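You operate a simulated robot arm through the tools that you are given. There is no shell and no other tool. Be economical: measure what you need, move in short steps, check, and stop when the job is done.

Carry out the task below with a simulated two-armed robot. There is one attempt and no reset: what you move stays moved.

TASK
Tuck in both cloth tabs, close the flap, then hold the lilac cover while you zip it.
Fine: the cover stays on the board peg.

Only the result counts: the job must be done as asked and must still hold three seconds after the hand-in. Knocking over, shifting, dropping, spilling or breaking anything else fails it. Lids that push on must go on centred and level and be pressed home; caps that screw on are set level and turned clockwise until they are tight. Flat cloth is picked up by pressing the open fingertips on it (5 to 10 N) and closing them slowly along it; thin cloth reads only 2 to 8 mm in the jaws.

THE ROBOT
Two 6-joint arms with two-finger parallel grippers on one trunk, on a base that drives. Base frame: it is fixed to the floor where the robot stands at the start and does not move with it; the origin is under the middle of the robot, x ahead of it, y to its left, z up; the surface under the hand at the start is at about z = 72. Lengths are in cm, angles in rad, forces in N, time in s.
The left shoulder is at the start at [-7.7, 17.7, 83.2], the right one opposite. With the tool pointing down near the work surface each hand reaches from about 12 to 74 cm from the robot's upright axis, wherever it stands, measured 20 degrees to its own side. Places, roughly: lilac cover flap [40, 10, 130]; lilac cover zip [50, 0, 100]; orange cloth tab [50, 0, 110]; yellow cloth tab [50, 0, 120]. Payload 1.57 kg a hand.
Tool frame (each hand has its own): the origin (TCP) lies between the finger pads and is the grasp point; the fingertips stand 3 cm ahead of it; z points along the fingers, y is the line along which they close. Largest opening 8 cm; finger width 1.7, thickness 1.2; the body of the gripper, 4 by 8.2 cm, starts 8 cm behind the TCP.
Orientation is told as [roll, pitch, yaw] about the base's x, y, z axes, in that order, counted from this pose: with the fingers straight down and closing along the base's y, the tool's x points along the base's -x, its y along +y and its z along -z.

THE INTERFACE
- The arms move only by the tool servo_tool. It takes "left_rows", "right_rows" or both (then of equal length, played together; a hand with none holds still); each is a list of rows, each a list of 7 numbers: the shift along the tool's x, y, z in units of 40 mm (1.0 is 40 mm), then the turn, a rotation vector about the tool's x, y, z in units of 4 degrees (1.0 is 4 degrees), then the gripper command, from -1 (shut) to 1 (fully open), values between in proportion. In form: [[x, y, z, rx, ry, rz, hand], ...]. A call has 1 to 10 rows; each row shifts and turns the commanded pose from where the row before left it, along the tool's axes as they then stand. A call with a number of a shift or a turn outside -1 to 1 is refused whole. Rows are played at 5 a second. More than 5 cm and 0.15 rad between two rows, or a gripper value outside its range, and nothing of the call is played. A pose out of reach is approached as far as the arm can. The call stops where the force on the tool passes 40 N (or 10 N more than at its start, if that is more) or the arm is blocked; 0.2 s more then pass. Each finger travels about 7.2 cm/s and halts on what it meets, pressing with about 43 N; the grip force reading is that of the motor and also rises with nothing between the fingers. The clock runs only during rows and for 0.2 s after the last one: add rows that do not move to give the fingers time. The reply holds the time, the measured pose of the TCP, the force on the tool along the base axes, the opening and the grip force, in the units named above and with some noise, with the torque about the TCP (base axes, N m) and any sound that the robot's microphone picked up, and new pictures: "pictures" is both (left out), scene, wrist or none (wrist: the cameras of the hands that moved).
- Cameras (640 x 400 px; columns grow to the right, rows downward): "scene" is now at [4.28, 1.79, 156.96]; the picture's right is [0.22, -0.98, 0.00], its down [-0.51, -0.11, -0.85] and it looks along [0.83, 0.19, -0.52] (base axes); focal length 258 px, centre (320, 200). "left" rides on the left gripper at [7.2, 0.7, -12.2] in its tool frame; the picture's right is [-0.09, 1.00, 0.00], its down [-0.84, -0.08, -0.54] and it looks along [-0.54, -0.05, 0.84] (tool axes); focal length 238 px, centre (320, 200). "right" rides on the right gripper at [7.2, -0.7, -12.2] in its tool frame; the picture's right is [0.09, 1.00, 0.00], its down [-0.84, 0.08, -0.54] and it looks along [-0.54, 0.05, 0.84] (tool axes); focal length 238 px, centre (320, 200). There is no depth. A picture from a camera that has moved, and an enlarged one, comes with that camera's place and axes in the base frame and with its lens. The place of the scene camera against the robot may be out by one fixed shift of up to 1.2 cm in any direction.
- move_column(by): slides the trunk up (or, below 0, down) by that many cm; the arms and the scene camera ride with it, the base frame stays. It gives what a move gives, with no picture.
- roll_base(legs): drives the robot by 1 to 6 legs, each [ahead, left, turn to the left] in cm, cm and rad, along the robot's own axes; the way and the turn of a leg run together, so that a leg with both is an arc; at most 150 cm and 3.142 rad a leg. The arms and the cameras ride along, it lands a little off, and it stops where it bumps. It gives what a move gives, and a new picture of the scene camera.
- head_to(pan, tilt): turns the head with the scene camera to pan (to the left, within 2.496 rad either way) and tilt (down, from -0.506 to 1.204), counted from straight ahead of the robot. It gives what a move gives, and a new picture of the scene camera.
- inspect(camera, box): a new picture of the part [left, top, right, bottom] of that camera's present view, enlarged. The clock stands still meanwhile.
- close_job(): hands the job in; it is judged then, once.

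Go step by step. Nothing tells you exact positions but the pictures and the camera data: compare them with the known pose of the tool, close in by small moves and look again before you grip or let go. The budget is 120 turns and 260 pictures, counting those below and the enlarged ones. Unless the task says otherwise, let go and move clear before handing in, and close with one line.

The tools are called after "Request:" as name(argument=value, ...) on one line, values as JSON. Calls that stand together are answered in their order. servo_tool: Moves the arms, as the interface text tells. Its arguments: {"type":"object","properties":{"left_rows":{"type":"array","items":{"type":"array","items":{"type":"number"}}},"right_rows":{"type":"array","items":{"type":"array","items":{"type":"number"}}},"pictures":{"type":"string","enum":["both","scene","wrist","none"]}},"required":[]} The other tools are called the same way: move_column (by) slides the trunk up or down; roll_base (legs) drives the base; head_to (pan, tilt) turns the head that bears the scene camera; inspect (camera, box) takes an enlarged picture of a part of a camera's view; close_job () hands the job in.

At the start:

```text
time_s: 0.0
left_position: [39.86, 28.01, 99.99]
left_tcp_rot: [0.001, 0.0, 0.001]
left_ft_force: [0.0, -0.6, 0.5]
left_moment: [0.0, 0.04, -0.03]
left_grip_width: 8.0
left_gripper_force: 0.0
right_position: [40.48, -8.79, 99.97]
right_tcp_rot: [0.0, 0.001, 0.0]
right_ft_force: [0.2, 0.8, -0.4]
right_moment: [0.0, 0.03, 0.01]
right_grip_width: 8.02
right_gripper_force: 0.1
trunk travel left (down, up): [-27.5, 5.3]
robot x, y, heading: [-0.37, 0.36, 0.003]
head pan, tilt: [0.222, 0.546]
```

scene: 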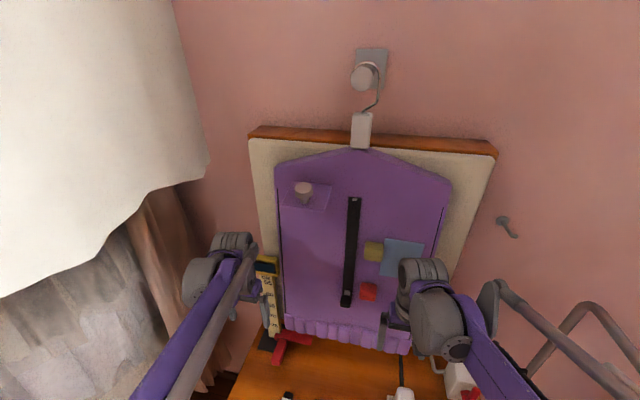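
right: 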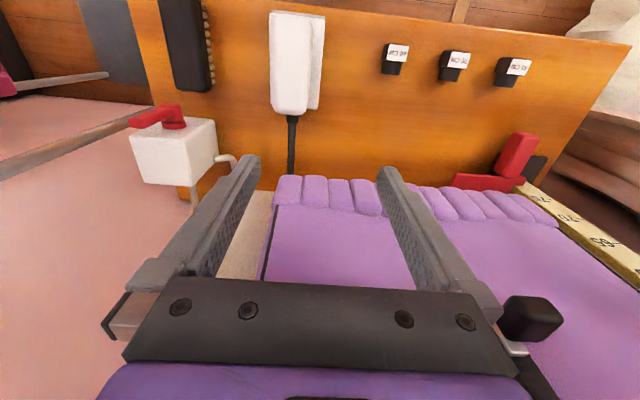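
left: 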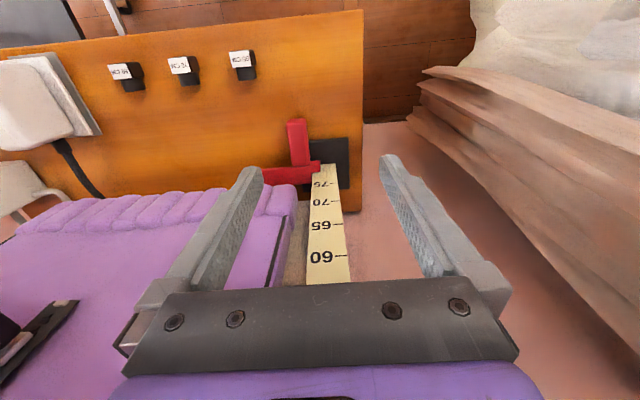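

I see a lilac garment cover on an upright board, with a black zip line, yellow and orange tabs, a blue patch and a flap at the top left. I'll take enlarged views first.

Request:
inspect(camera="scene", box=[240, 120, 500, 280])

Request:
inspect(camera="scene", box=[320, 190, 450, 320])

Request:
inspect(camera="scene", box=[260, 160, 360, 230])

```text
2.46 times, centred on (370, 200) of scene
camera zoom: at [4.28, 1.79, 156.96], right [0.22, -0.98, 0.0], down [-0.51, -0.11, -0.85], along [0.83, 0.19, -0.52], focal length 636 px, centre (197, 200)
```

zoom: 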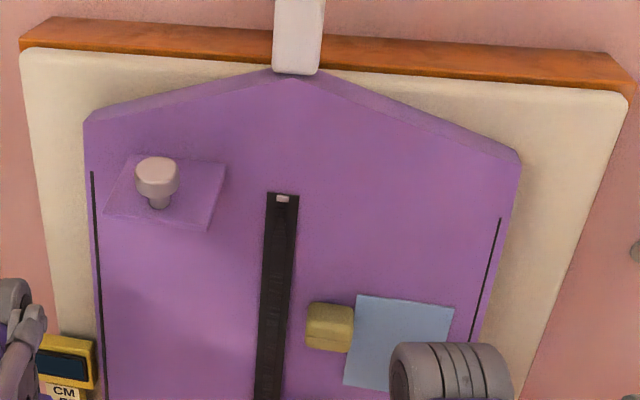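

```text
3.08 times, centred on (385, 255) of scene
camera zoom: at [4.28, 1.79, 156.96], right [0.22, -0.98, 0.0], down [-0.51, -0.11, -0.85], along [0.83, 0.19, -0.52], focal length 795 px, centre (120, 31)
```

zoom: 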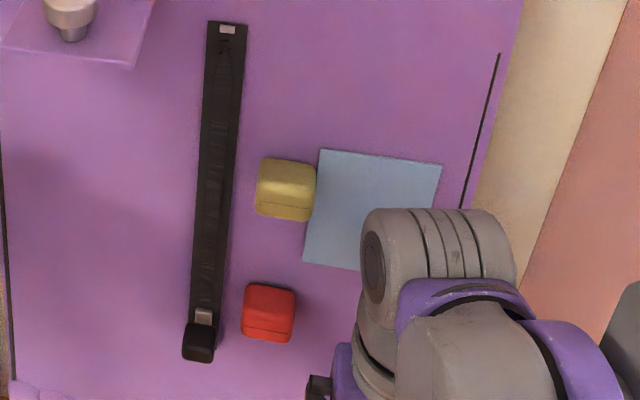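

```text
5.71 times, centred on (310, 195) of scene
camera zoom: at [4.28, 1.79, 156.96], right [0.22, -0.98, 0.0], down [-0.51, -0.11, -0.85], along [0.83, 0.19, -0.52], focal length 1477 px, centre (377, 229)
```

zoom: 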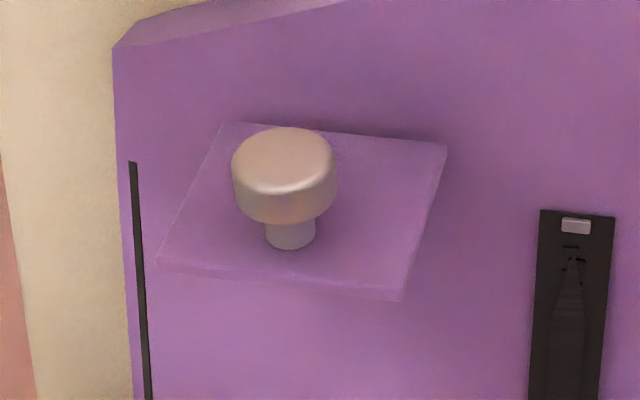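

The board looks upright at roughly x≈47–50, and the fingers need to point forward. I'll back both hands off and start pitching them up.

Request:
servo_tool(left_rows=[[1, 0, 0, 0, 0, 0, 1], [1, 0, 0, 0, 0, 0, 1], [0.5, 0, 0, 0, -1, 0, 1], [0, 0, 0, 0, -1, 0, 1], [0, 0, 0, 0, -1, 0, 1], [0, 0, 0, 0, -1, 0, 1], [0, 0, 0, 0, -1, 0, 1], [0, 0, 0, 0, -1, 0, 1], [0, 0, 0, 0, -1, 0, 1], [0, 0, 0, 0, -1, 0, 1]], right_rows=[[1, 0, 0, 0, 0, 0, 1], [1, 0, 0, 0, 0, 0, 1], [0.5, 0, 0, 0, -1, 0, 1], [0, 0, 0, 0, -1, 0, 1], [0, 0, 0, 0, -1, 0, 1], [0, 0, 0, 0, -1, 0, 1], [0, 0, 0, 0, -1, 0, 1], [0, 0, 0, 0, -1, 0, 1], [0, 0, 0, 0, -1, 0, 1], [0, 0, 0, 0, -1, 0, 1]])

```text
time_s: 2.2
left_position: [29.73, 28.0, 100.09]
left_tcp_rot: [0.0, -0.56, 0.0]
left_ft_force: [-0.7, 0.7, 0.0]
left_moment: [0.0, 0.03, -0.01]
left_grip_width: 8.02
left_gripper_force: 0.1
right_position: [30.38, -8.76, 99.92]
right_tcp_rot: [-0.002, -0.56, 0.001]
right_ft_force: [0.5, -0.5, 0.3]
right_moment: [-0.05, -0.02, 0.0]
right_grip_width: 8.01
right_gripper_force: 0.0
trunk travel left (down, up): [-27.5, 5.3]
robot x, y, heading: [-0.17, 0.17, -0.003]
head pan, tilt: [0.222, 0.546]
camera scene: at [4.2, 1.75, 156.96], right [0.22, -0.98, 0.0], down [-0.51, -0.11, -0.85], along [0.83, 0.19, -0.52], focal length 258 px, centre (320, 200)
camera right: at [17.94, -9.49, 106.32], right [-0.08, 1.0, -0.05], down [0.42, 0.08, 0.9], along [0.9, 0.05, -0.42], focal length 238 px, centre (320, 200)
camera left: at [17.23, 28.55, 106.49], right [0.08, 1.0, 0.05], down [0.42, -0.08, 0.9], along [0.9, -0.05, -0.43], focal length 238 px, centre (320, 200)
```

scene: 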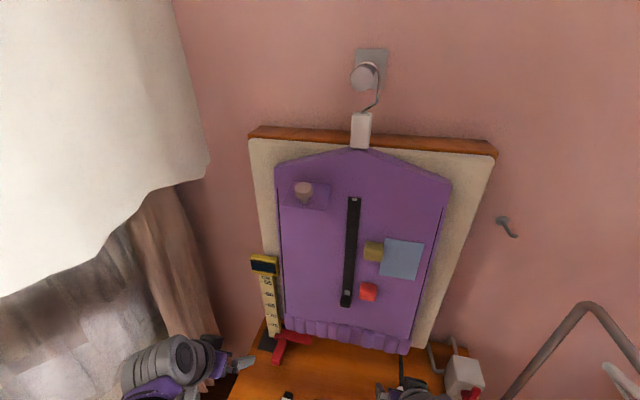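
right: 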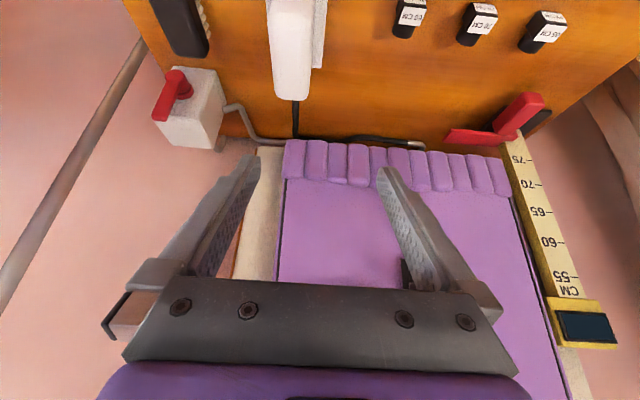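
left: 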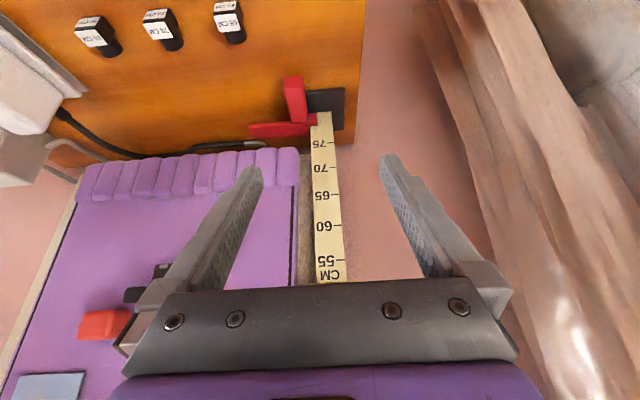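

The view is clearer now. I'll keep pitching both hands to horizontal while looking at the cover.

Request:
servo_tool(left_rows=[[0, 0, 0, 0, -1, 0, 1], [0, 0, 0, 0, -1, 0, 1], [0, 0, 0, 0, -1, 0, 1], [0, 0, 0, 0, -1, 0, 1], [0, 0, 0, 0, -1, 0, 1], [0, 0, 0, 0, -1, 0, 1], [0, 0, 0, 0, -1, 0, 1], [0, 0, 0, 0, -1, 0, 1], [0, 0, 0, 0, -1, 0, 1], [0, 0, 0, 0, -1, 0, 1]], right_rows=[[0, 0, 0, 0, -1, 0, 1], [0, 0, 0, 0, -1, 0, 1], [0, 0, 0, 0, -1, 0, 1], [0, 0, 0, 0, -1, 0, 1], [0, 0, 0, 0, -1, 0, 1], [0, 0, 0, 0, -1, 0, 1], [0, 0, 0, 0, -1, 0, 1], [0, 0, 0, 0, -1, 0, 1], [0, 0, 0, 0, -1, 0, 1], [0, 0, 0, 0, -1, 0, 1]])

Request:
inspect(camera="scene", box=[330, 180, 450, 320])

Request:
inspect(camera="left", box=[0, 0, 640, 400])

```text
time_s: 4.4
left_position: [29.87, 28.09, 100.02]
left_tcp_rot: [0.001, -1.255, 0.0]
left_ft_force: [-0.4, -0.2, -0.7]
left_moment: [-0.02, -0.01, 0.02]
left_grip_width: 8.01
left_gripper_force: 0.0
right_position: [30.46, -8.73, 100.03]
right_tcp_rot: [0.001, -1.257, 0.001]
right_ft_force: [-1.1, 0.0, 1.2]
right_moment: [0.01, -0.04, -0.01]
right_grip_width: 7.98
right_gripper_force: 0.0
trunk travel left (down, up): [-27.5, 5.3]
robot x, y, heading: [0.25, -0.21, -0.0]
head pan, tilt: [0.222, 0.546]
camera scene: at [4.35, 1.83, 156.96], right [0.22, -0.98, 0.0], down [-0.51, -0.11, -0.85], along [0.83, 0.19, -0.52], focal length 258 px, centre (320, 200)
camera right: at [16.77, -9.41, 96.76], right [-0.03, 1.0, -0.09], down [-0.26, 0.08, 0.96], along [0.97, 0.05, 0.25], focal length 238 px, centre (320, 200)
camera left: at [16.1, 28.63, 96.86], right [0.03, 1.0, 0.09], down [-0.26, -0.08, 0.96], along [0.97, -0.05, 0.25], focal length 238 px, centre (320, 200)
```

scene: 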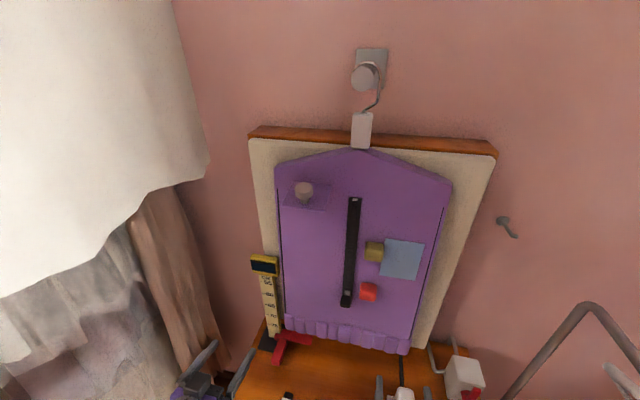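
right: 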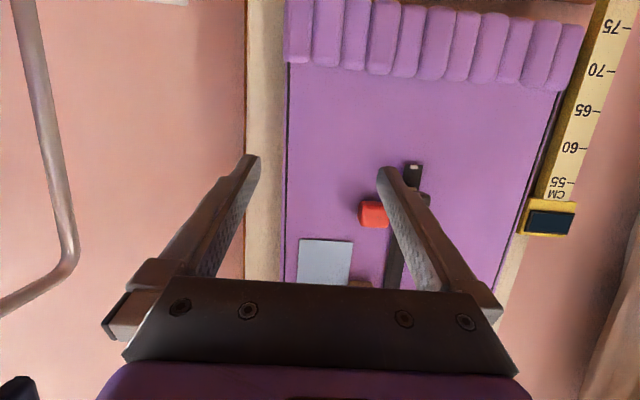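
left: 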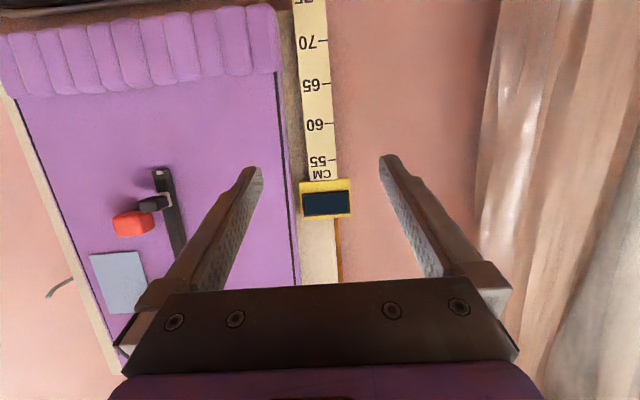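

```text
2.86 times, centred on (390, 250) of scene
camera zoom: at [4.35, 1.83, 156.96], right [0.22, -0.98, 0.0], down [-0.51, -0.11, -0.85], along [0.83, 0.19, -0.52], focal length 739 px, centre (120, 57)
```

zoom: 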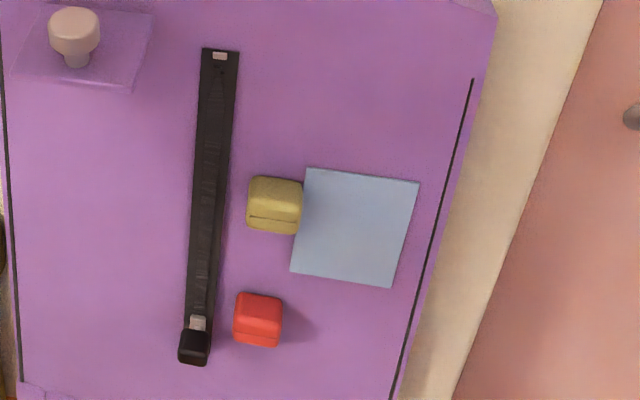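

```text
1.00 times, centred on (320, 200) of left (not enlarged: the box is as wide or as high as the picture)
camera zoom: at [16.1, 28.63, 96.86], right [0.03, 1.0, 0.09], down [-0.26, -0.08, 0.96], along [0.97, -0.05, 0.25], focal length 238 px, centre (320, 200)
```

zoom: 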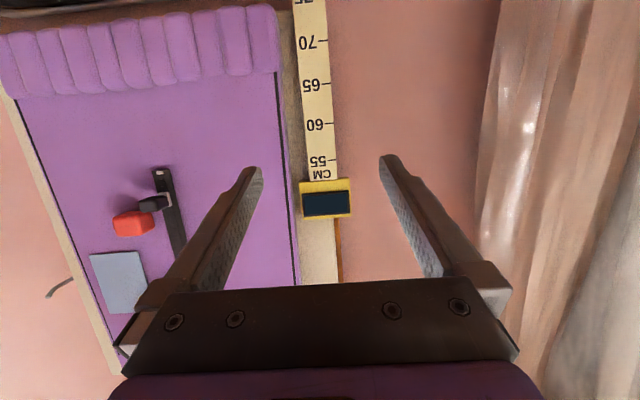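

The bottom of the zip triangulates to about [49.5, 4.8, 99.5], the orange tab to [47.6, -0.2, 106] and the zip pull to [45.6, 5.2, 103]. I'll level both hands and bring them closer to see the details.

Request:
servo_tool(left_rows=[[0, 0, 0, 0, -0.9, 0, 1], [0, 0, 0, 0, -0.9, 0, 1], [0, 0, 0, 0, -0.9, 0, 1], [0, 0, 0, 0, -0.9, 0, 1], [0, 0, 0, 0, -0.9, 0, 1], [-1, -0.5, 0, 0, 0, 0, 1], [-1, -0.5, 0, 0, 0, 0, 1], [-1, -0.5, 0, 0, 0, 0, 1], [-1, 0, 0, 0, 0, 0, 1]], right_rows=[[0, 0, 0, 0, -0.9, 0, -1], [0, 0, 0, 0, -0.9, 0, -1], [0, 0, 0, 0, -0.9, 0, -1], [0, 0, 0, 0, -0.9, 0, -1], [0, 0, 0, 0, -0.9, 0, -1], [-0.75, 0, 0, 0, 0, 0, -1], [-0.75, 0, 0, 0, 0, 0, -1], [0, 0, 0, 0, 0, 0, -1], [0, 0, 0, 0, 0, 0, -1]])

Request:
inspect(camera="right", box=[280, 60, 480, 260])

```text
time_s: 6.4
left_position: [32.58, 23.16, 116.13]
left_tcp_rot: [1.57, -1.57, -1.572]
left_ft_force: [-0.5, 0.9, 0.3]
left_moment: [-0.04, 0.03, 0.01]
left_grip_width: 8.01
left_gripper_force: 0.1
left hand out of reach, approached as far as the arm can: row 5, 8, 9
right_position: [30.47, -8.84, 106.63]
right_tcp_rot: [0.776, -1.572, -0.775]
right_ft_force: [0.0, 1.0, 0.2]
right_moment: [-0.02, 0.01, -0.02]
right_grip_width: 0.0
right_gripper_force: 21.4
right hand out of reach, approached as far as the arm can: row 5
trunk travel left (down, up): [-27.5, 5.3]
robot x, y, heading: [0.5, -0.22, -0.0]
head pan, tilt: [0.222, 0.546]
camera scene: at [4.37, 1.75, 156.96], right [0.22, -0.98, 0.0], down [-0.51, -0.11, -0.85], along [0.83, 0.19, -0.52], focal length 258 px, centre (320, 200)
camera right: at [18.46, -9.47, 99.41], right [0.0, 1.0, -0.09], down [-0.54, 0.08, 0.84], along [0.84, 0.05, 0.54], focal length 238 px, centre (320, 200)
camera left: at [20.4, 23.73, 108.89], right [0.0, 1.0, 0.09], down [-0.54, -0.08, 0.84], along [0.84, -0.05, 0.54], focal length 238 px, centre (320, 200)
```

scene: 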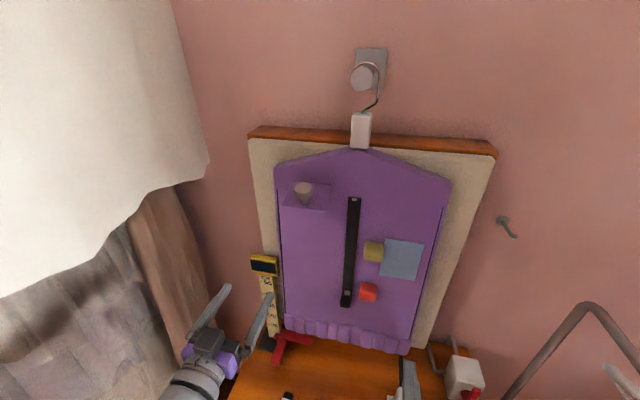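
right: 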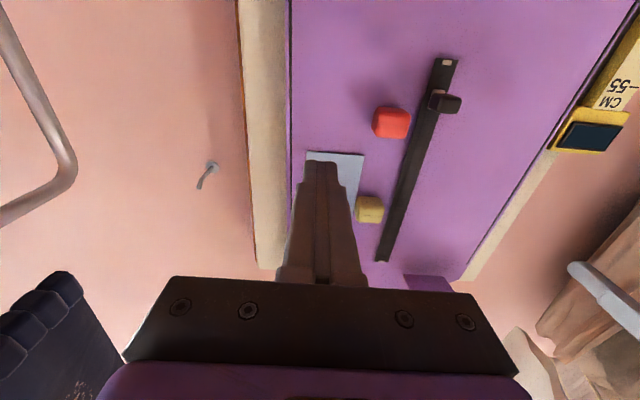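
left: 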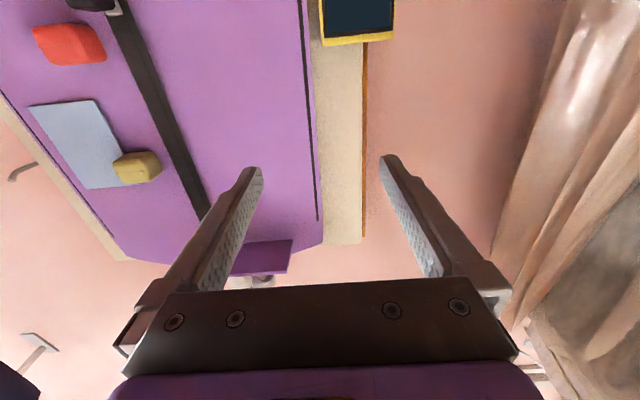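

```text
2.00 times, centred on (380, 160) of right
camera zoom: at [18.46, -9.47, 99.41], right [0.0, 1.0, -0.09], down [-0.54, 0.08, 0.84], along [0.84, 0.05, 0.54], focal length 477 px, centre (200, 280)
```

zoom: 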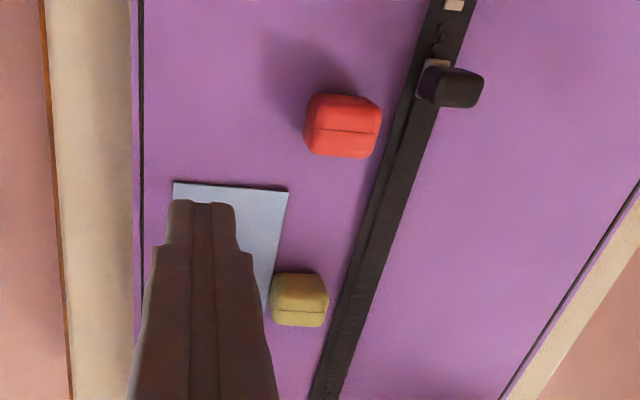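

The tabs are blocks standing about 3 cm out of the cover. The flap is hinged at its top edge (z≈133) and sticks out to x≈40. I'll bring the closed right fingers in front of the orange tab.

Request:
servo_tool(right_rows=[[0, 0.7, 0.8, 0, 0, 0, -1], [0, 0.7, 0.8, 0, 0, 0, -1], [0.08, 0.7, 0.7, 0, 0, 0, -1]], pictures="wrist")

Request:
inspect(camera="right", box=[240, 100, 400, 200])

Request:
inspect(camera="scene", box=[330, 180, 450, 320])

```text
time_s: 7.2
left_position: [32.66, 23.24, 116.0]
left_tcp_rot: [-1.027, -1.57, 1.026]
left_ft_force: [0.6, 0.8, 0.6]
left_moment: [-0.02, -0.02, 0.01]
left_grip_width: 8.01
left_gripper_force: 0.1
right_position: [39.8, -0.31, 106.36]
right_tcp_rot: [-0.956, -1.569, 0.955]
right_ft_force: [-0.3, -0.1, -0.4]
right_moment: [0.02, 0.03, 0.03]
right_grip_width: 0.0
right_gripper_force: 21.5
trunk travel left (down, up): [-27.5, 5.3]
robot x, y, heading: [0.15, 0.41, 0.002]
head pan, tilt: [0.222, 0.546]
camera right: at [27.7, -0.96, 99.07], right [0.0, 1.0, -0.09], down [-0.54, 0.08, 0.84], along [0.84, 0.05, 0.54], focal length 238 px, centre (320, 200)
```

right: 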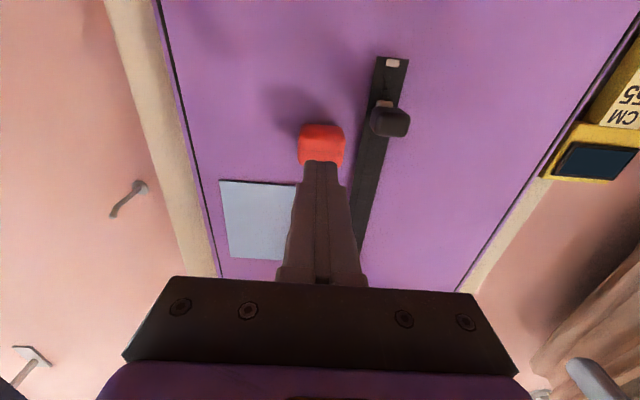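

```text
4.00 times, centred on (320, 150) of right
camera zoom: at [27.7, -0.96, 99.07], right [0.0, 1.0, -0.09], down [-0.54, 0.08, 0.84], along [0.84, 0.05, 0.54], focal length 953 px, centre (320, 400)
```

zoom: 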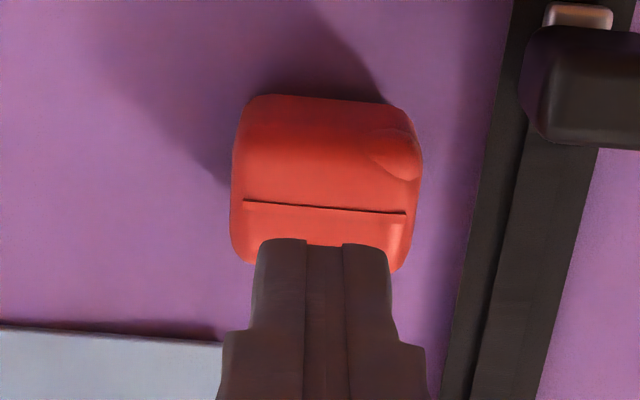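

```text
2.86 times, centred on (390, 250) of scene
camera zoom: at [4.42, 1.91, 156.96], right [0.22, -0.98, 0.0], down [-0.51, -0.11, -0.85], along [0.83, 0.19, -0.52], focal length 739 px, centre (120, 57)
```

zoom: 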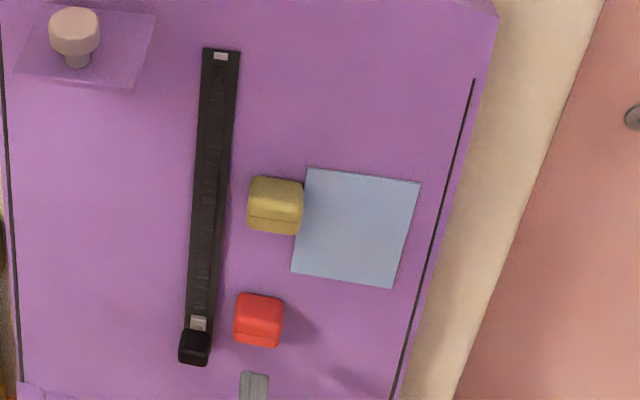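

The fingertips line up with the front of the orange tab. I'll push forward in 1 cm steps and watch the force.

Request:
servo_tool(right_rows=[[0, 0, 0.25, 0, 0, 0, -1], [0, 0, 0.25, 0, 0, 0, -1], [0, 0, 0.25, 0, 0, 0, -1], [0, 0, 0.12, 0, 0, 0, -1]], pictures="wrist")

Request:
inspect(camera="scene", box=[330, 180, 450, 320])

```text
time_s: 8.2
left_position: [32.57, 23.25, 115.97]
left_tcp_rot: [-2.91, -1.571, 2.911]
left_ft_force: [-0.5, 0.0, 0.3]
left_moment: [-0.04, 0.02, -0.01]
left_grip_width: 7.99
left_gripper_force: 0.1
right_position: [43.22, -0.3, 106.42]
right_tcp_rot: [-1.849, -1.572, 1.847]
right_ft_force: [-0.1, 0.0, 0.4]
right_moment: [0.0, -0.01, -0.01]
right_grip_width: 0.0
right_gripper_force: 21.5
trunk travel left (down, up): [-27.5, 5.3]
robot x, y, heading: [-0.26, 0.14, -0.002]
head pan, tilt: [0.222, 0.546]
camera right: at [31.13, -1.07, 99.06], right [0.0, 1.0, -0.09], down [-0.54, 0.08, 0.84], along [0.84, 0.05, 0.54], focal length 238 px, centre (320, 200)
```

right: 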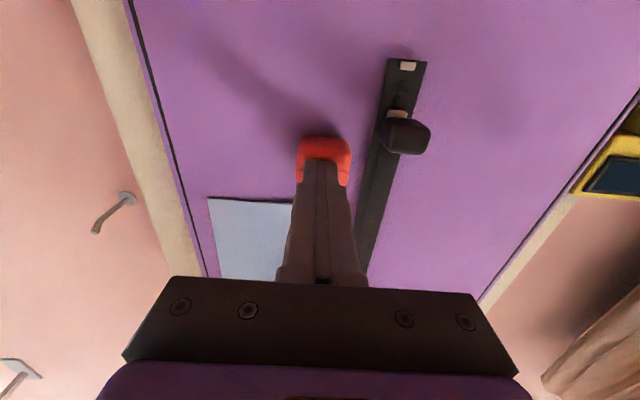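

```text
2.86 times, centred on (390, 250) of scene
camera zoom: at [4.29, 1.79, 156.96], right [0.22, -0.98, 0.0], down [-0.51, -0.11, -0.85], along [0.83, 0.19, -0.52], focal length 739 px, centre (120, 57)
```

zoom: 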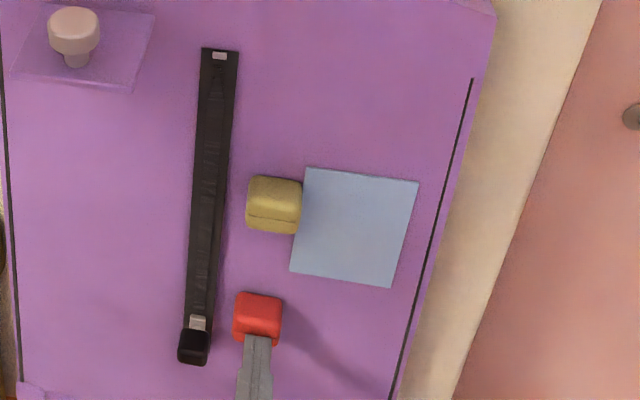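

The tip is at x≈46.2, just about touching the tab. I'll push on in 5 mm steps.

Request:
servo_tool(right_rows=[[0, 0, 0.12, 0, 0, 0, -1], [0, 0, 0.12, 0, 0, 0, -1], [0, 0, 0.12, 0, 0, 0, -1], [0, 0, 0, 0, 0, 0, -1]], pictures="wrist")

Request:
inspect(camera="scene", box=[330, 180, 450, 320])

```text
time_s: 9.2
left_position: [32.62, 23.18, 116.12]
left_tcp_rot: [-3.107, -1.572, 3.107]
left_ft_force: [0.3, -0.2, -0.2]
left_moment: [0.03, -0.01, 0.0]
left_grip_width: 7.97
left_gripper_force: 0.0
right_position: [44.73, -0.42, 106.37]
right_tcp_rot: [1.302, -1.57, -1.303]
right_ft_force: [0.6, -0.3, 0.5]
right_moment: [0.02, 0.01, -0.03]
right_grip_width: 0.01
right_gripper_force: 21.3
trunk travel left (down, up): [-27.5, 5.3]
robot x, y, heading: [0.11, -0.08, -0.006]
head pan, tilt: [0.222, 0.546]
camera right: at [32.58, -1.07, 99.07], right [0.0, 1.0, -0.09], down [-0.54, 0.08, 0.84], along [0.84, 0.05, 0.54], focal length 238 px, centre (320, 200)
```

right: 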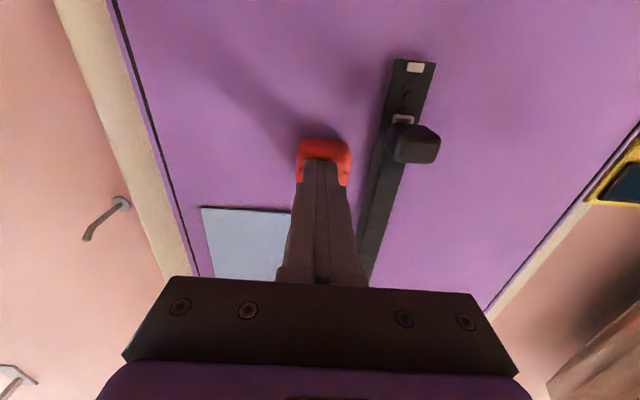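

```text
2.86 times, centred on (390, 250) of scene
camera zoom: at [4.28, 1.78, 156.96], right [0.22, -0.98, 0.0], down [-0.51, -0.11, -0.85], along [0.83, 0.19, -0.52], focal length 739 px, centre (120, 57)
```

zoom: 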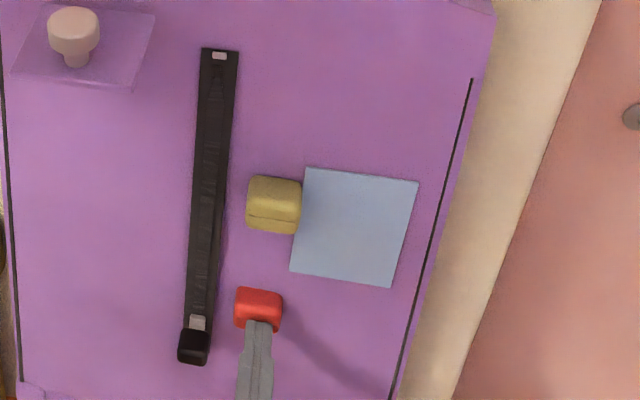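

The tab is sliding in with almost no force. I'll keep pushing.

Request:
servo_tool(right_rows=[[0, 0, 0.12, 0, 0, 0, -1], [0, 0, 0.12, 0, 0, 0, -1], [0, 0, 0.12, 0, 0, 0, -1], [0, 0, 0, 0, 0, 0, -1]], pictures="wrist")

Request:
inspect(camera="scene", box=[330, 180, 450, 320])

```text
time_s: 10.2
left_position: [32.57, 23.18, 116.12]
left_tcp_rot: [-3.009, -1.571, 3.008]
left_ft_force: [-0.5, 0.8, -0.6]
left_moment: [0.0, 0.0, -0.02]
left_grip_width: 8.02
left_gripper_force: 0.1
right_position: [46.07, -0.38, 106.36]
right_tcp_rot: [1.857, -1.57, -1.858]
right_ft_force: [-3.6, 0.0, -1.3]
right_moment: [0.03, 0.03, 0.0]
right_grip_width: 0.0
right_gripper_force: 21.5
trunk travel left (down, up): [-27.5, 5.3]
robot x, y, heading: [0.19, -0.12, -0.004]
head pan, tilt: [0.222, 0.546]
camera right: at [33.99, -1.04, 99.05], right [0.0, 1.0, -0.09], down [-0.54, 0.08, 0.84], along [0.84, 0.05, 0.54], focal length 238 px, centre (320, 200)
```

right: 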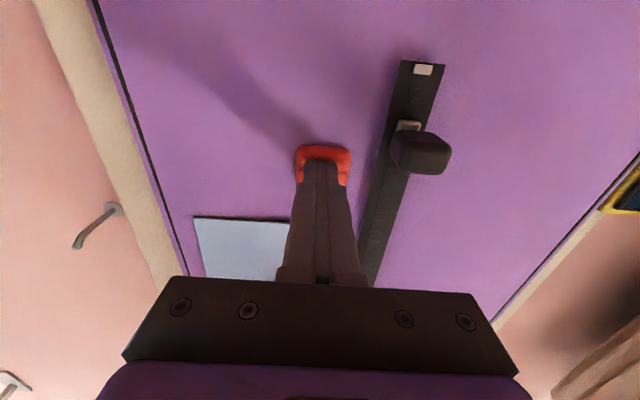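

```text
2.86 times, centred on (390, 250) of scene
camera zoom: at [4.24, 1.79, 156.96], right [0.22, -0.98, 0.0], down [-0.51, -0.11, -0.85], along [0.83, 0.19, -0.52], focal length 739 px, centre (120, 57)
```

zoom: 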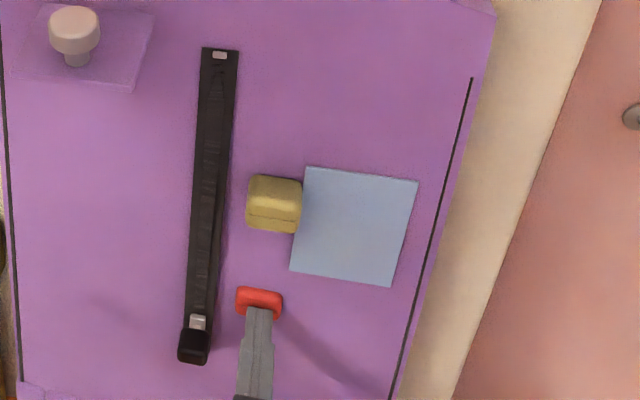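

It's nearly flush, with 3.6 N of resistance. I'll press a little further until the force firms up.

Request:
servo_tool(right_rows=[[0, 0, 0.08, 0, 0, 0, -1], [0, 0, 0.08, 0, 0, 0, -1], [0, 0, 0.06, 0, 0, 0, -1], [0, 0, 0, 0, 0, 0, -1]], pictures="wrist")

Request:
inspect(camera="scene", box=[330, 180, 450, 320])

```text
time_s: 11.1
left_position: [32.19, 23.2, 116.26]
left_tcp_rot: [3.124, -1.566, -3.126]
left_ft_force: [-0.8, 0.4, 0.3]
left_moment: [-0.03, 0.0, 0.0]
left_grip_width: 7.98
left_gripper_force: 0.1
right_position: [46.37, -0.4, 106.44]
right_tcp_rot: [2.164, -1.57, -2.16]
right_ft_force: [-22.8, -0.3, -0.7]
right_moment: [-0.13, 0.05, -0.03]
right_grip_width: 0.03
right_gripper_force: 21.3
trunk travel left (down, up): [-27.5, 5.3]
robot x, y, heading: [-0.17, -0.06, -0.0]
head pan, tilt: [0.222, 0.546]
stopped in row 4 (right hand): the force on the tool passed its limit at 41 N (the readings are from after the stop); the commanded pose is now the measured one
camera right: at [34.33, -1.06, 99.07], right [0.0, 1.0, -0.09], down [-0.54, 0.07, 0.84], along [0.84, 0.05, 0.54], focal length 238 px, centre (320, 200)
```

right: 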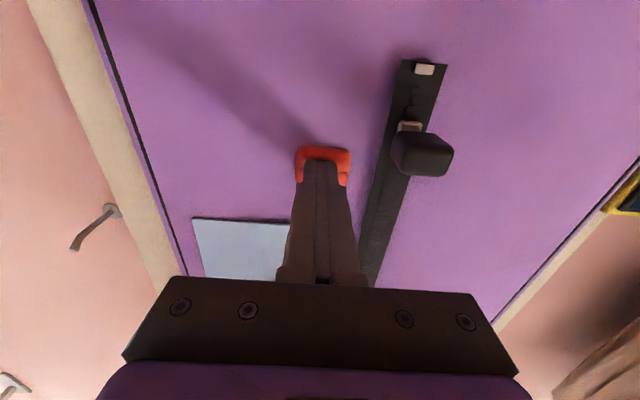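

```text
2.86 times, centred on (390, 250) of scene
camera zoom: at [3.86, 1.78, 156.99], right [0.22, -0.98, 0.0], down [-0.51, -0.11, -0.86], along [0.83, 0.19, -0.52], focal length 739 px, centre (120, 57)
```

zoom: 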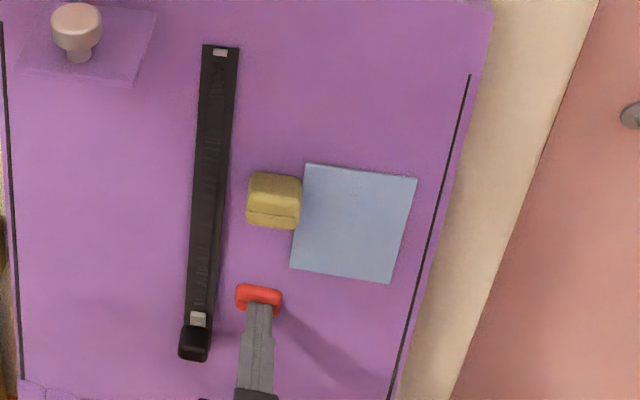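

The orange tab has bottomed out. I'll back off, check that it stays in, and move up level with the yellow tab.

Request:
servo_tool(right_rows=[[0, 0, -0.5, 0, 0, 0, -1], [0, 0, -1, 0, 0, 0, -1], [-0.8, 0, 0, 0, 0, 0, -1], [-0.8, 0, 0, 0, 0, 0, -1], [-0.8, 0, 0, 0, 0, 0, -1], [-0.74, 0, 0, 0, 0, 0, -1], [0, 0, 0, 0, 0, 0, -1]], pictures="wrist")

Request:
inspect(camera="scene", box=[330, 180, 450, 320])

Request:
inspect(camera="right", box=[240, 0, 440, 200])

```text
time_s: 12.7
left_position: [32.41, 23.16, 116.0]
left_tcp_rot: [-2.788, -1.571, 2.79]
left_ft_force: [-0.2, 0.1, -0.7]
left_moment: [-0.01, -0.02, -0.02]
left_grip_width: 8.0
left_gripper_force: 0.1
right_position: [40.79, -0.4, 118.81]
right_tcp_rot: [0.843, -1.571, -0.841]
right_ft_force: [-0.3, 0.2, 0.4]
right_moment: [-0.01, 0.02, -0.01]
right_grip_width: 0.0
right_gripper_force: 21.4
trunk travel left (down, up): [-27.5, 5.3]
robot x, y, heading: [0.03, -0.18, -0.002]
head pan, tilt: [0.222, 0.546]
camera right: at [28.76, -1.07, 111.57], right [0.0, 1.0, -0.09], down [-0.54, 0.08, 0.84], along [0.84, 0.05, 0.54], focal length 238 px, centre (320, 200)
```

right: 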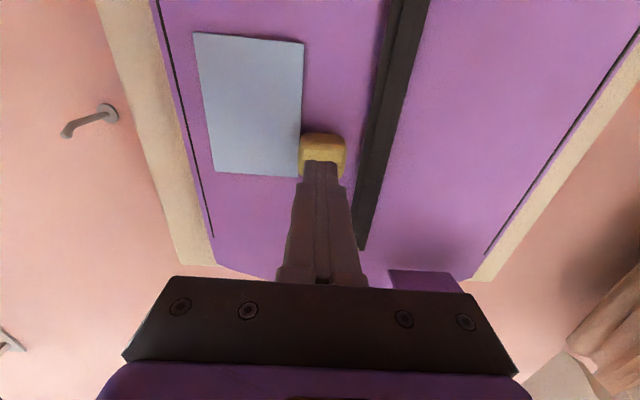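

```text
2.86 times, centred on (390, 250) of scene
camera zoom: at [4.24, 1.8, 156.96], right [0.22, -0.98, 0.0], down [-0.51, -0.11, -0.85], along [0.83, 0.19, -0.52], focal length 739 px, centre (120, 57)
```

zoom: 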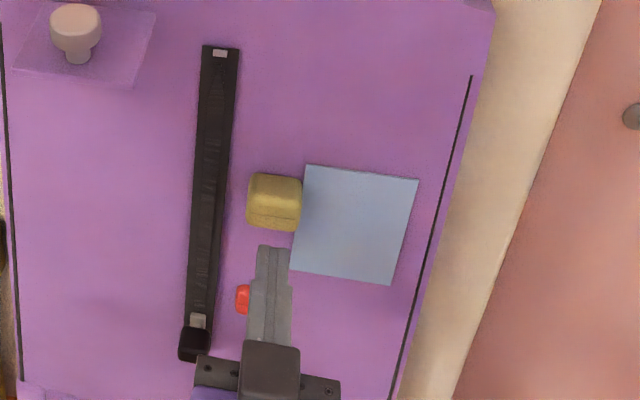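

```text
2.00 times, centred on (340, 100) of right
camera zoom: at [28.76, -1.07, 111.57], right [0.0, 1.0, -0.09], down [-0.54, 0.08, 0.84], along [0.84, 0.05, 0.54], focal length 477 px, centre (280, 400)
```

zoom: 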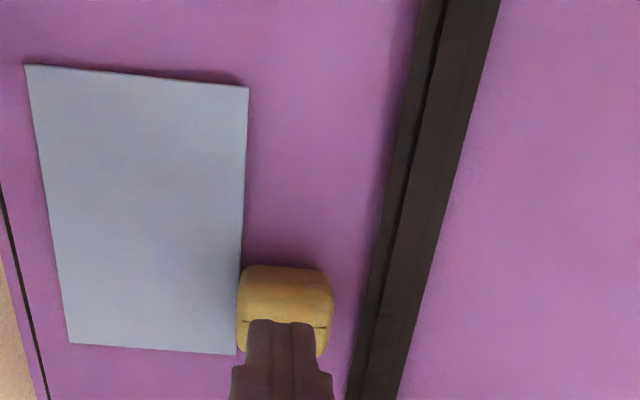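

The orange tab stays tucked. I'll push the yellow one the same way, without touching the blue patch.

Request:
servo_tool(right_rows=[[0, 0, 0.25, 0, 0, 0, -1], [0, 0, 0.25, 0, 0, 0, -1], [0, 0, 0.2, 0, 0, 0, -1], [0, 0, 0.12, 0, 0, 0, -1], [0, 0, 0.12, 0, 0, 0, -1], [0, 0, 0.12, 0, 0, 0, -1], [0, 0, 0.12, 0, 0, 0, -1], [0, 0, 0.08, 0, 0, 0, -1], [0, 0, 0.08, 0, 0, 0, -1], [0, 0, 0.08, 0, 0, 0, -1]], pictures="wrist")

Request:
inspect(camera="scene", box=[330, 180, 450, 320])

```text
time_s: 14.9
left_position: [32.34, 23.3, 116.08]
left_tcp_rot: [-3.028, -1.569, 3.029]
left_ft_force: [-0.9, 0.3, -0.2]
left_moment: [-0.03, -0.01, 0.02]
left_grip_width: 8.0
left_gripper_force: 0.0
right_position: [46.29, -0.44, 118.79]
right_tcp_rot: [1.272, -1.569, -1.27]
right_ft_force: [-9.7, 0.6, -5.0]
right_moment: [-0.01, 0.14, 0.0]
right_grip_width: 0.0
right_gripper_force: 21.0
trunk travel left (down, up): [-27.5, 5.3]
robot x, y, heading: [-0.3, 0.31, 0.0]
head pan, tilt: [0.222, 0.546]
camera right: at [34.21, -1.02, 111.51], right [0.0, 1.0, -0.09], down [-0.54, 0.07, 0.84], along [0.84, 0.05, 0.54], focal length 238 px, centre (320, 200)
```

right: 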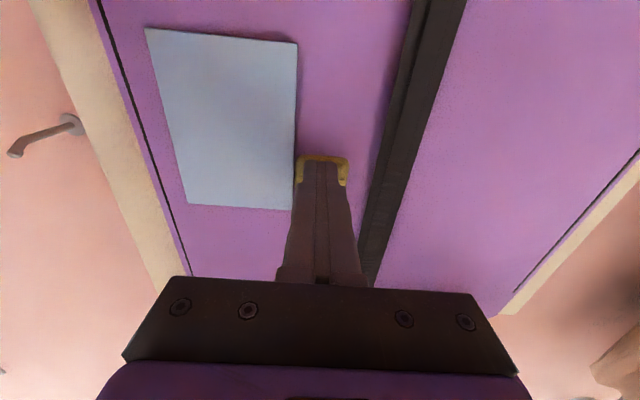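

```text
2.86 times, centred on (390, 250) of scene
camera zoom: at [4.06, 1.8, 156.95], right [0.22, -0.98, 0.0], down [-0.51, -0.11, -0.85], along [0.83, 0.19, -0.52], focal length 739 px, centre (120, 57)
```

zoom: 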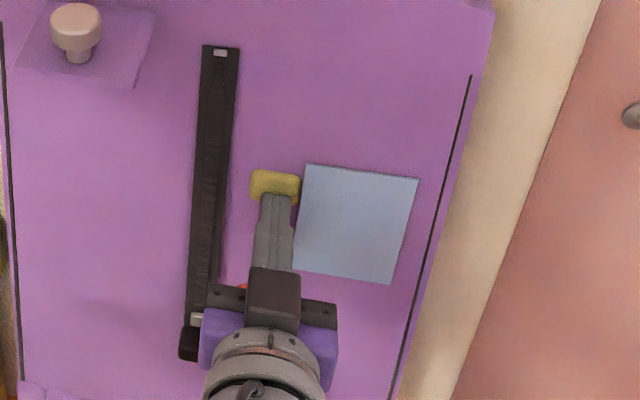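

It's nearly home. One more small press, then I'll back off and clear the view.

Request:
servo_tool(right_rows=[[0, 0, 0.06, 0, 0, 0, -1], [0, 0, 0.06, 0, 0, 0, -1], [0, 0, 0.06, 0, 0, 0, -1], [0, 0, 0, 0, 0, 0, -1]], pictures="none")

Request:
servo_tool(right_rows=[[0, 0, -0.5, 0, 0, 0, -1], [0, 0, -1, 0, 0, 0, -1], [0.5, -0.9, -1, 0, 0, 0, -1], [0.9, -1, -0.4, 0, 0, 0, -1], [0.9, -1, 0, 0, 0, 0, -1], [0, 0, 0, 0, 0, 0, -1]])

Request:
inspect(camera="scene", box=[330, 180, 450, 320])

Request:
inspect(camera="scene", box=[265, 160, 355, 220])

Request:
inspect(camera="left", box=[60, 60, 360, 300])

```text
time_s: 15.6
left_position: [32.15, 23.22, 116.2]
left_tcp_rot: [3.14, -1.567, -3.141]
left_ft_force: [0.9, 0.4, -0.8]
left_moment: [0.0, 0.03, -0.01]
left_grip_width: 7.98
left_gripper_force: 0.0
right_position: [46.34, -0.32, 118.89]
right_tcp_rot: [1.674, -1.569, -1.671]
right_ft_force: [-22.7, 1.0, -1.3]
right_moment: [-0.13, 0.03, 0.03]
right_grip_width: 0.0
right_gripper_force: 20.7
trunk travel left (down, up): [-27.5, 5.3]
robot x, y, heading: [0.08, -0.02, -0.0]
head pan, tilt: [0.222, 0.546]
stopped in row 3 (right hand): the force on the tool passed its limit at 43 N (the readings are from after the stop); the commanded pose is now the measured one
```

```text
refused: row 3 steps farther than a row can; nothing moved
```

```text
2.86 times, centred on (390, 250) of scene
camera zoom: at [3.74, 1.79, 157.0], right [0.22, -0.98, 0.0], down [-0.51, -0.11, -0.86], along [0.83, 0.19, -0.52], focal length 739 px, centre (120, 57)
```

zoom: 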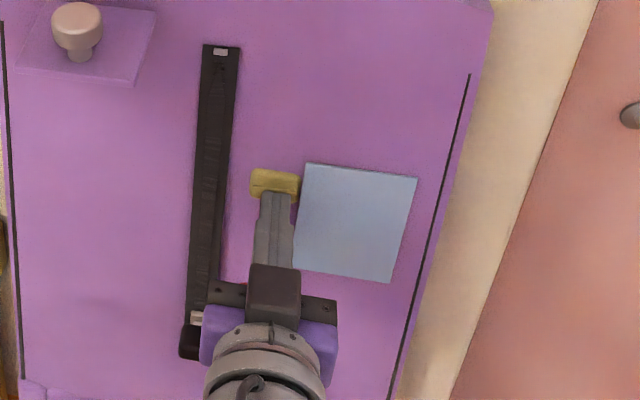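

```text
6.67 times, centred on (310, 190) of scene
camera zoom: at [3.74, 1.79, 157.0], right [0.22, -0.98, 0.0], down [-0.51, -0.11, -0.86], along [0.83, 0.19, -0.52], focal length 1724 px, centre (387, 267)
```

zoom: 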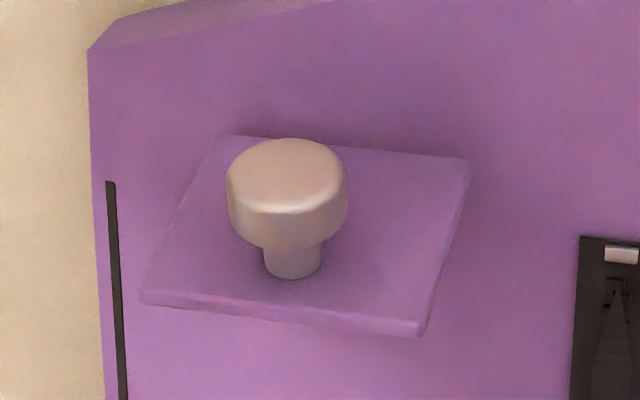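

```text
1.67 times, centred on (210, 180) of left
camera zoom: at [19.95, 23.78, 108.94], right [0.0, 1.0, 0.09], down [-0.54, -0.08, 0.83], along [0.84, -0.05, 0.54], focal length 397 px, centre (503, 233)
```

zoom: 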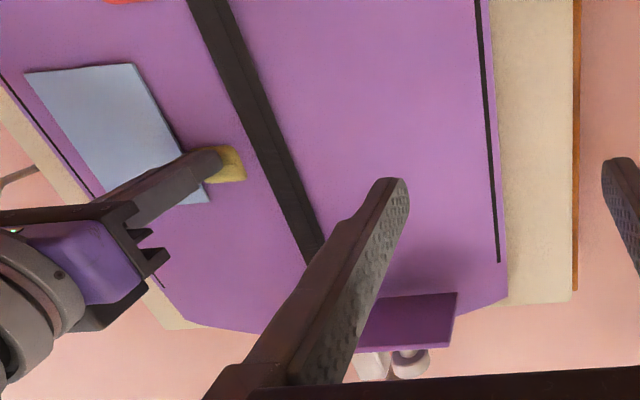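

The yellow tab bottomed out too. I'll pull the right hand back and down, and bring the left hand up with closed fingers above the free left part of the flap (y≈16).

Request:
servo_tool(right_rows=[[0, 0, -0.5, 0, 0, 0, -1], [0, 0, -1, 0, 0, 0, -1], [0.6, 0, -1, 0, 0, 0, -1], [0.8, -0.8, 0, 0, 0, 0, -1], [0.8, -0.8, 0, 0, 0, 0, -1], [0.8, -0.8, 0, 0, 0, 0, -1], [0, 0, 0, 0, 0, 0, -1]], left_rows=[[-1, 0, 0, 0, 0, 0, -1], [-1, 0, 0, 0, 0, 0, -1], [-1, 0, 0, 0, 0, 0, -1], [-1, 0, 0, 0, 0, 0, -1], [-1, 0, 0, 0, 0, 0, -1], [-0.25, 0, 0, 0, 0, 0, -1], [0, 0, 0, 0, 0, 0, -1]])

Request:
inspect(camera="scene", box=[330, 180, 450, 320])

```text
time_s: 17.2
left_position: [32.82, 23.55, 137.07]
left_tcp_rot: [2.927, -1.571, -2.928]
left_ft_force: [0.1, -0.2, 0.3]
left_moment: [0.01, -0.01, 0.02]
left_grip_width: 0.0
left_gripper_force: 21.3
left hand out of reach, approached as far as the arm can: row 1
right_position: [36.74, -9.94, 106.74]
right_tcp_rot: [0.971, -1.566, -0.972]
right_ft_force: [0.3, 0.1, 0.9]
right_moment: [0.0, 0.04, 0.02]
right_grip_width: 0.02
right_gripper_force: 21.5
trunk travel left (down, up): [-27.5, 5.3]
robot x, y, heading: [-0.1, -0.21, 0.001]
head pan, tilt: [0.222, 0.546]
camera scene: at [4.15, 1.78, 156.96], right [0.22, -0.98, 0.0], down [-0.51, -0.11, -0.85], along [0.83, 0.19, -0.52], focal length 258 px, centre (320, 200)
camera right: at [24.7, -10.54, 99.43], right [0.0, 1.0, -0.09], down [-0.54, 0.07, 0.84], along [0.84, 0.05, 0.54], focal length 238 px, centre (320, 200)
camera left: at [20.73, 23.98, 129.82], right [0.0, 1.0, 0.09], down [-0.54, -0.08, 0.84], along [0.84, -0.05, 0.54], focal length 238 px, centre (320, 200)
```

scene: 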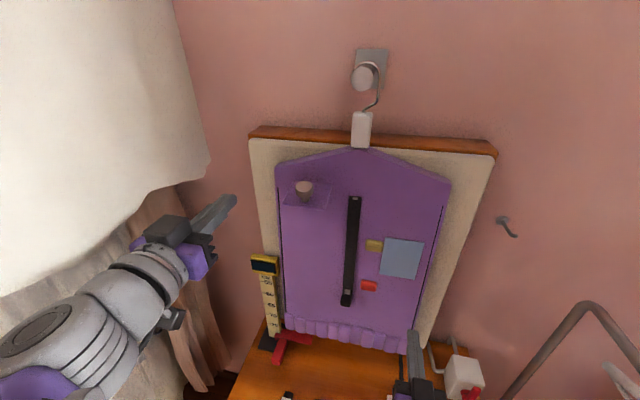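
right: 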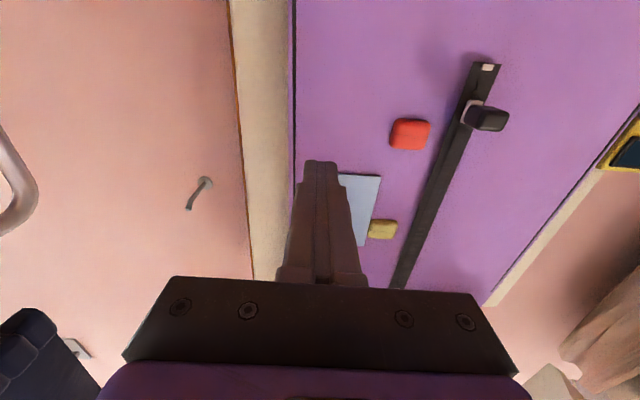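
left: 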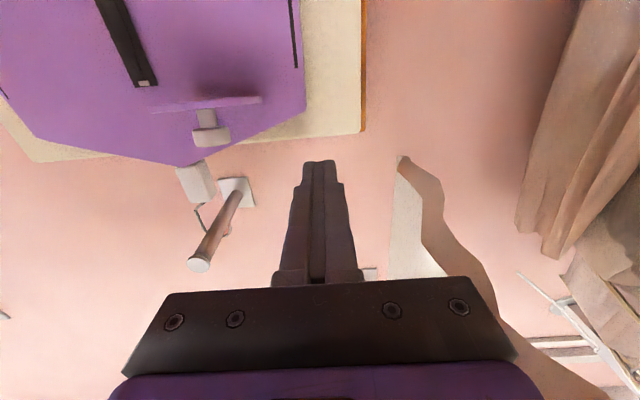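

```text
2.86 times, centred on (390, 250) of scene
camera zoom: at [4.15, 1.78, 156.96], right [0.22, -0.98, 0.0], down [-0.51, -0.11, -0.85], along [0.83, 0.19, -0.52], focal length 739 px, centre (120, 57)
```

zoom: 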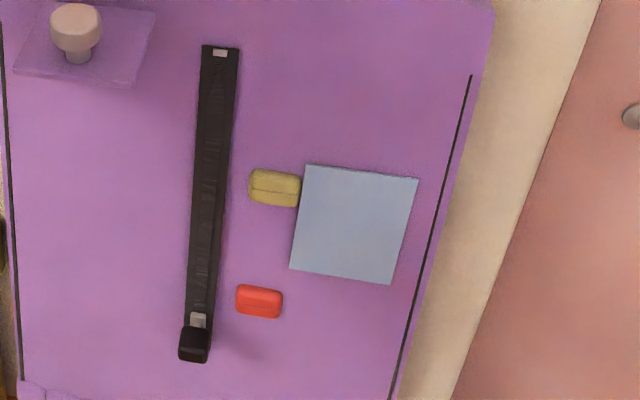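

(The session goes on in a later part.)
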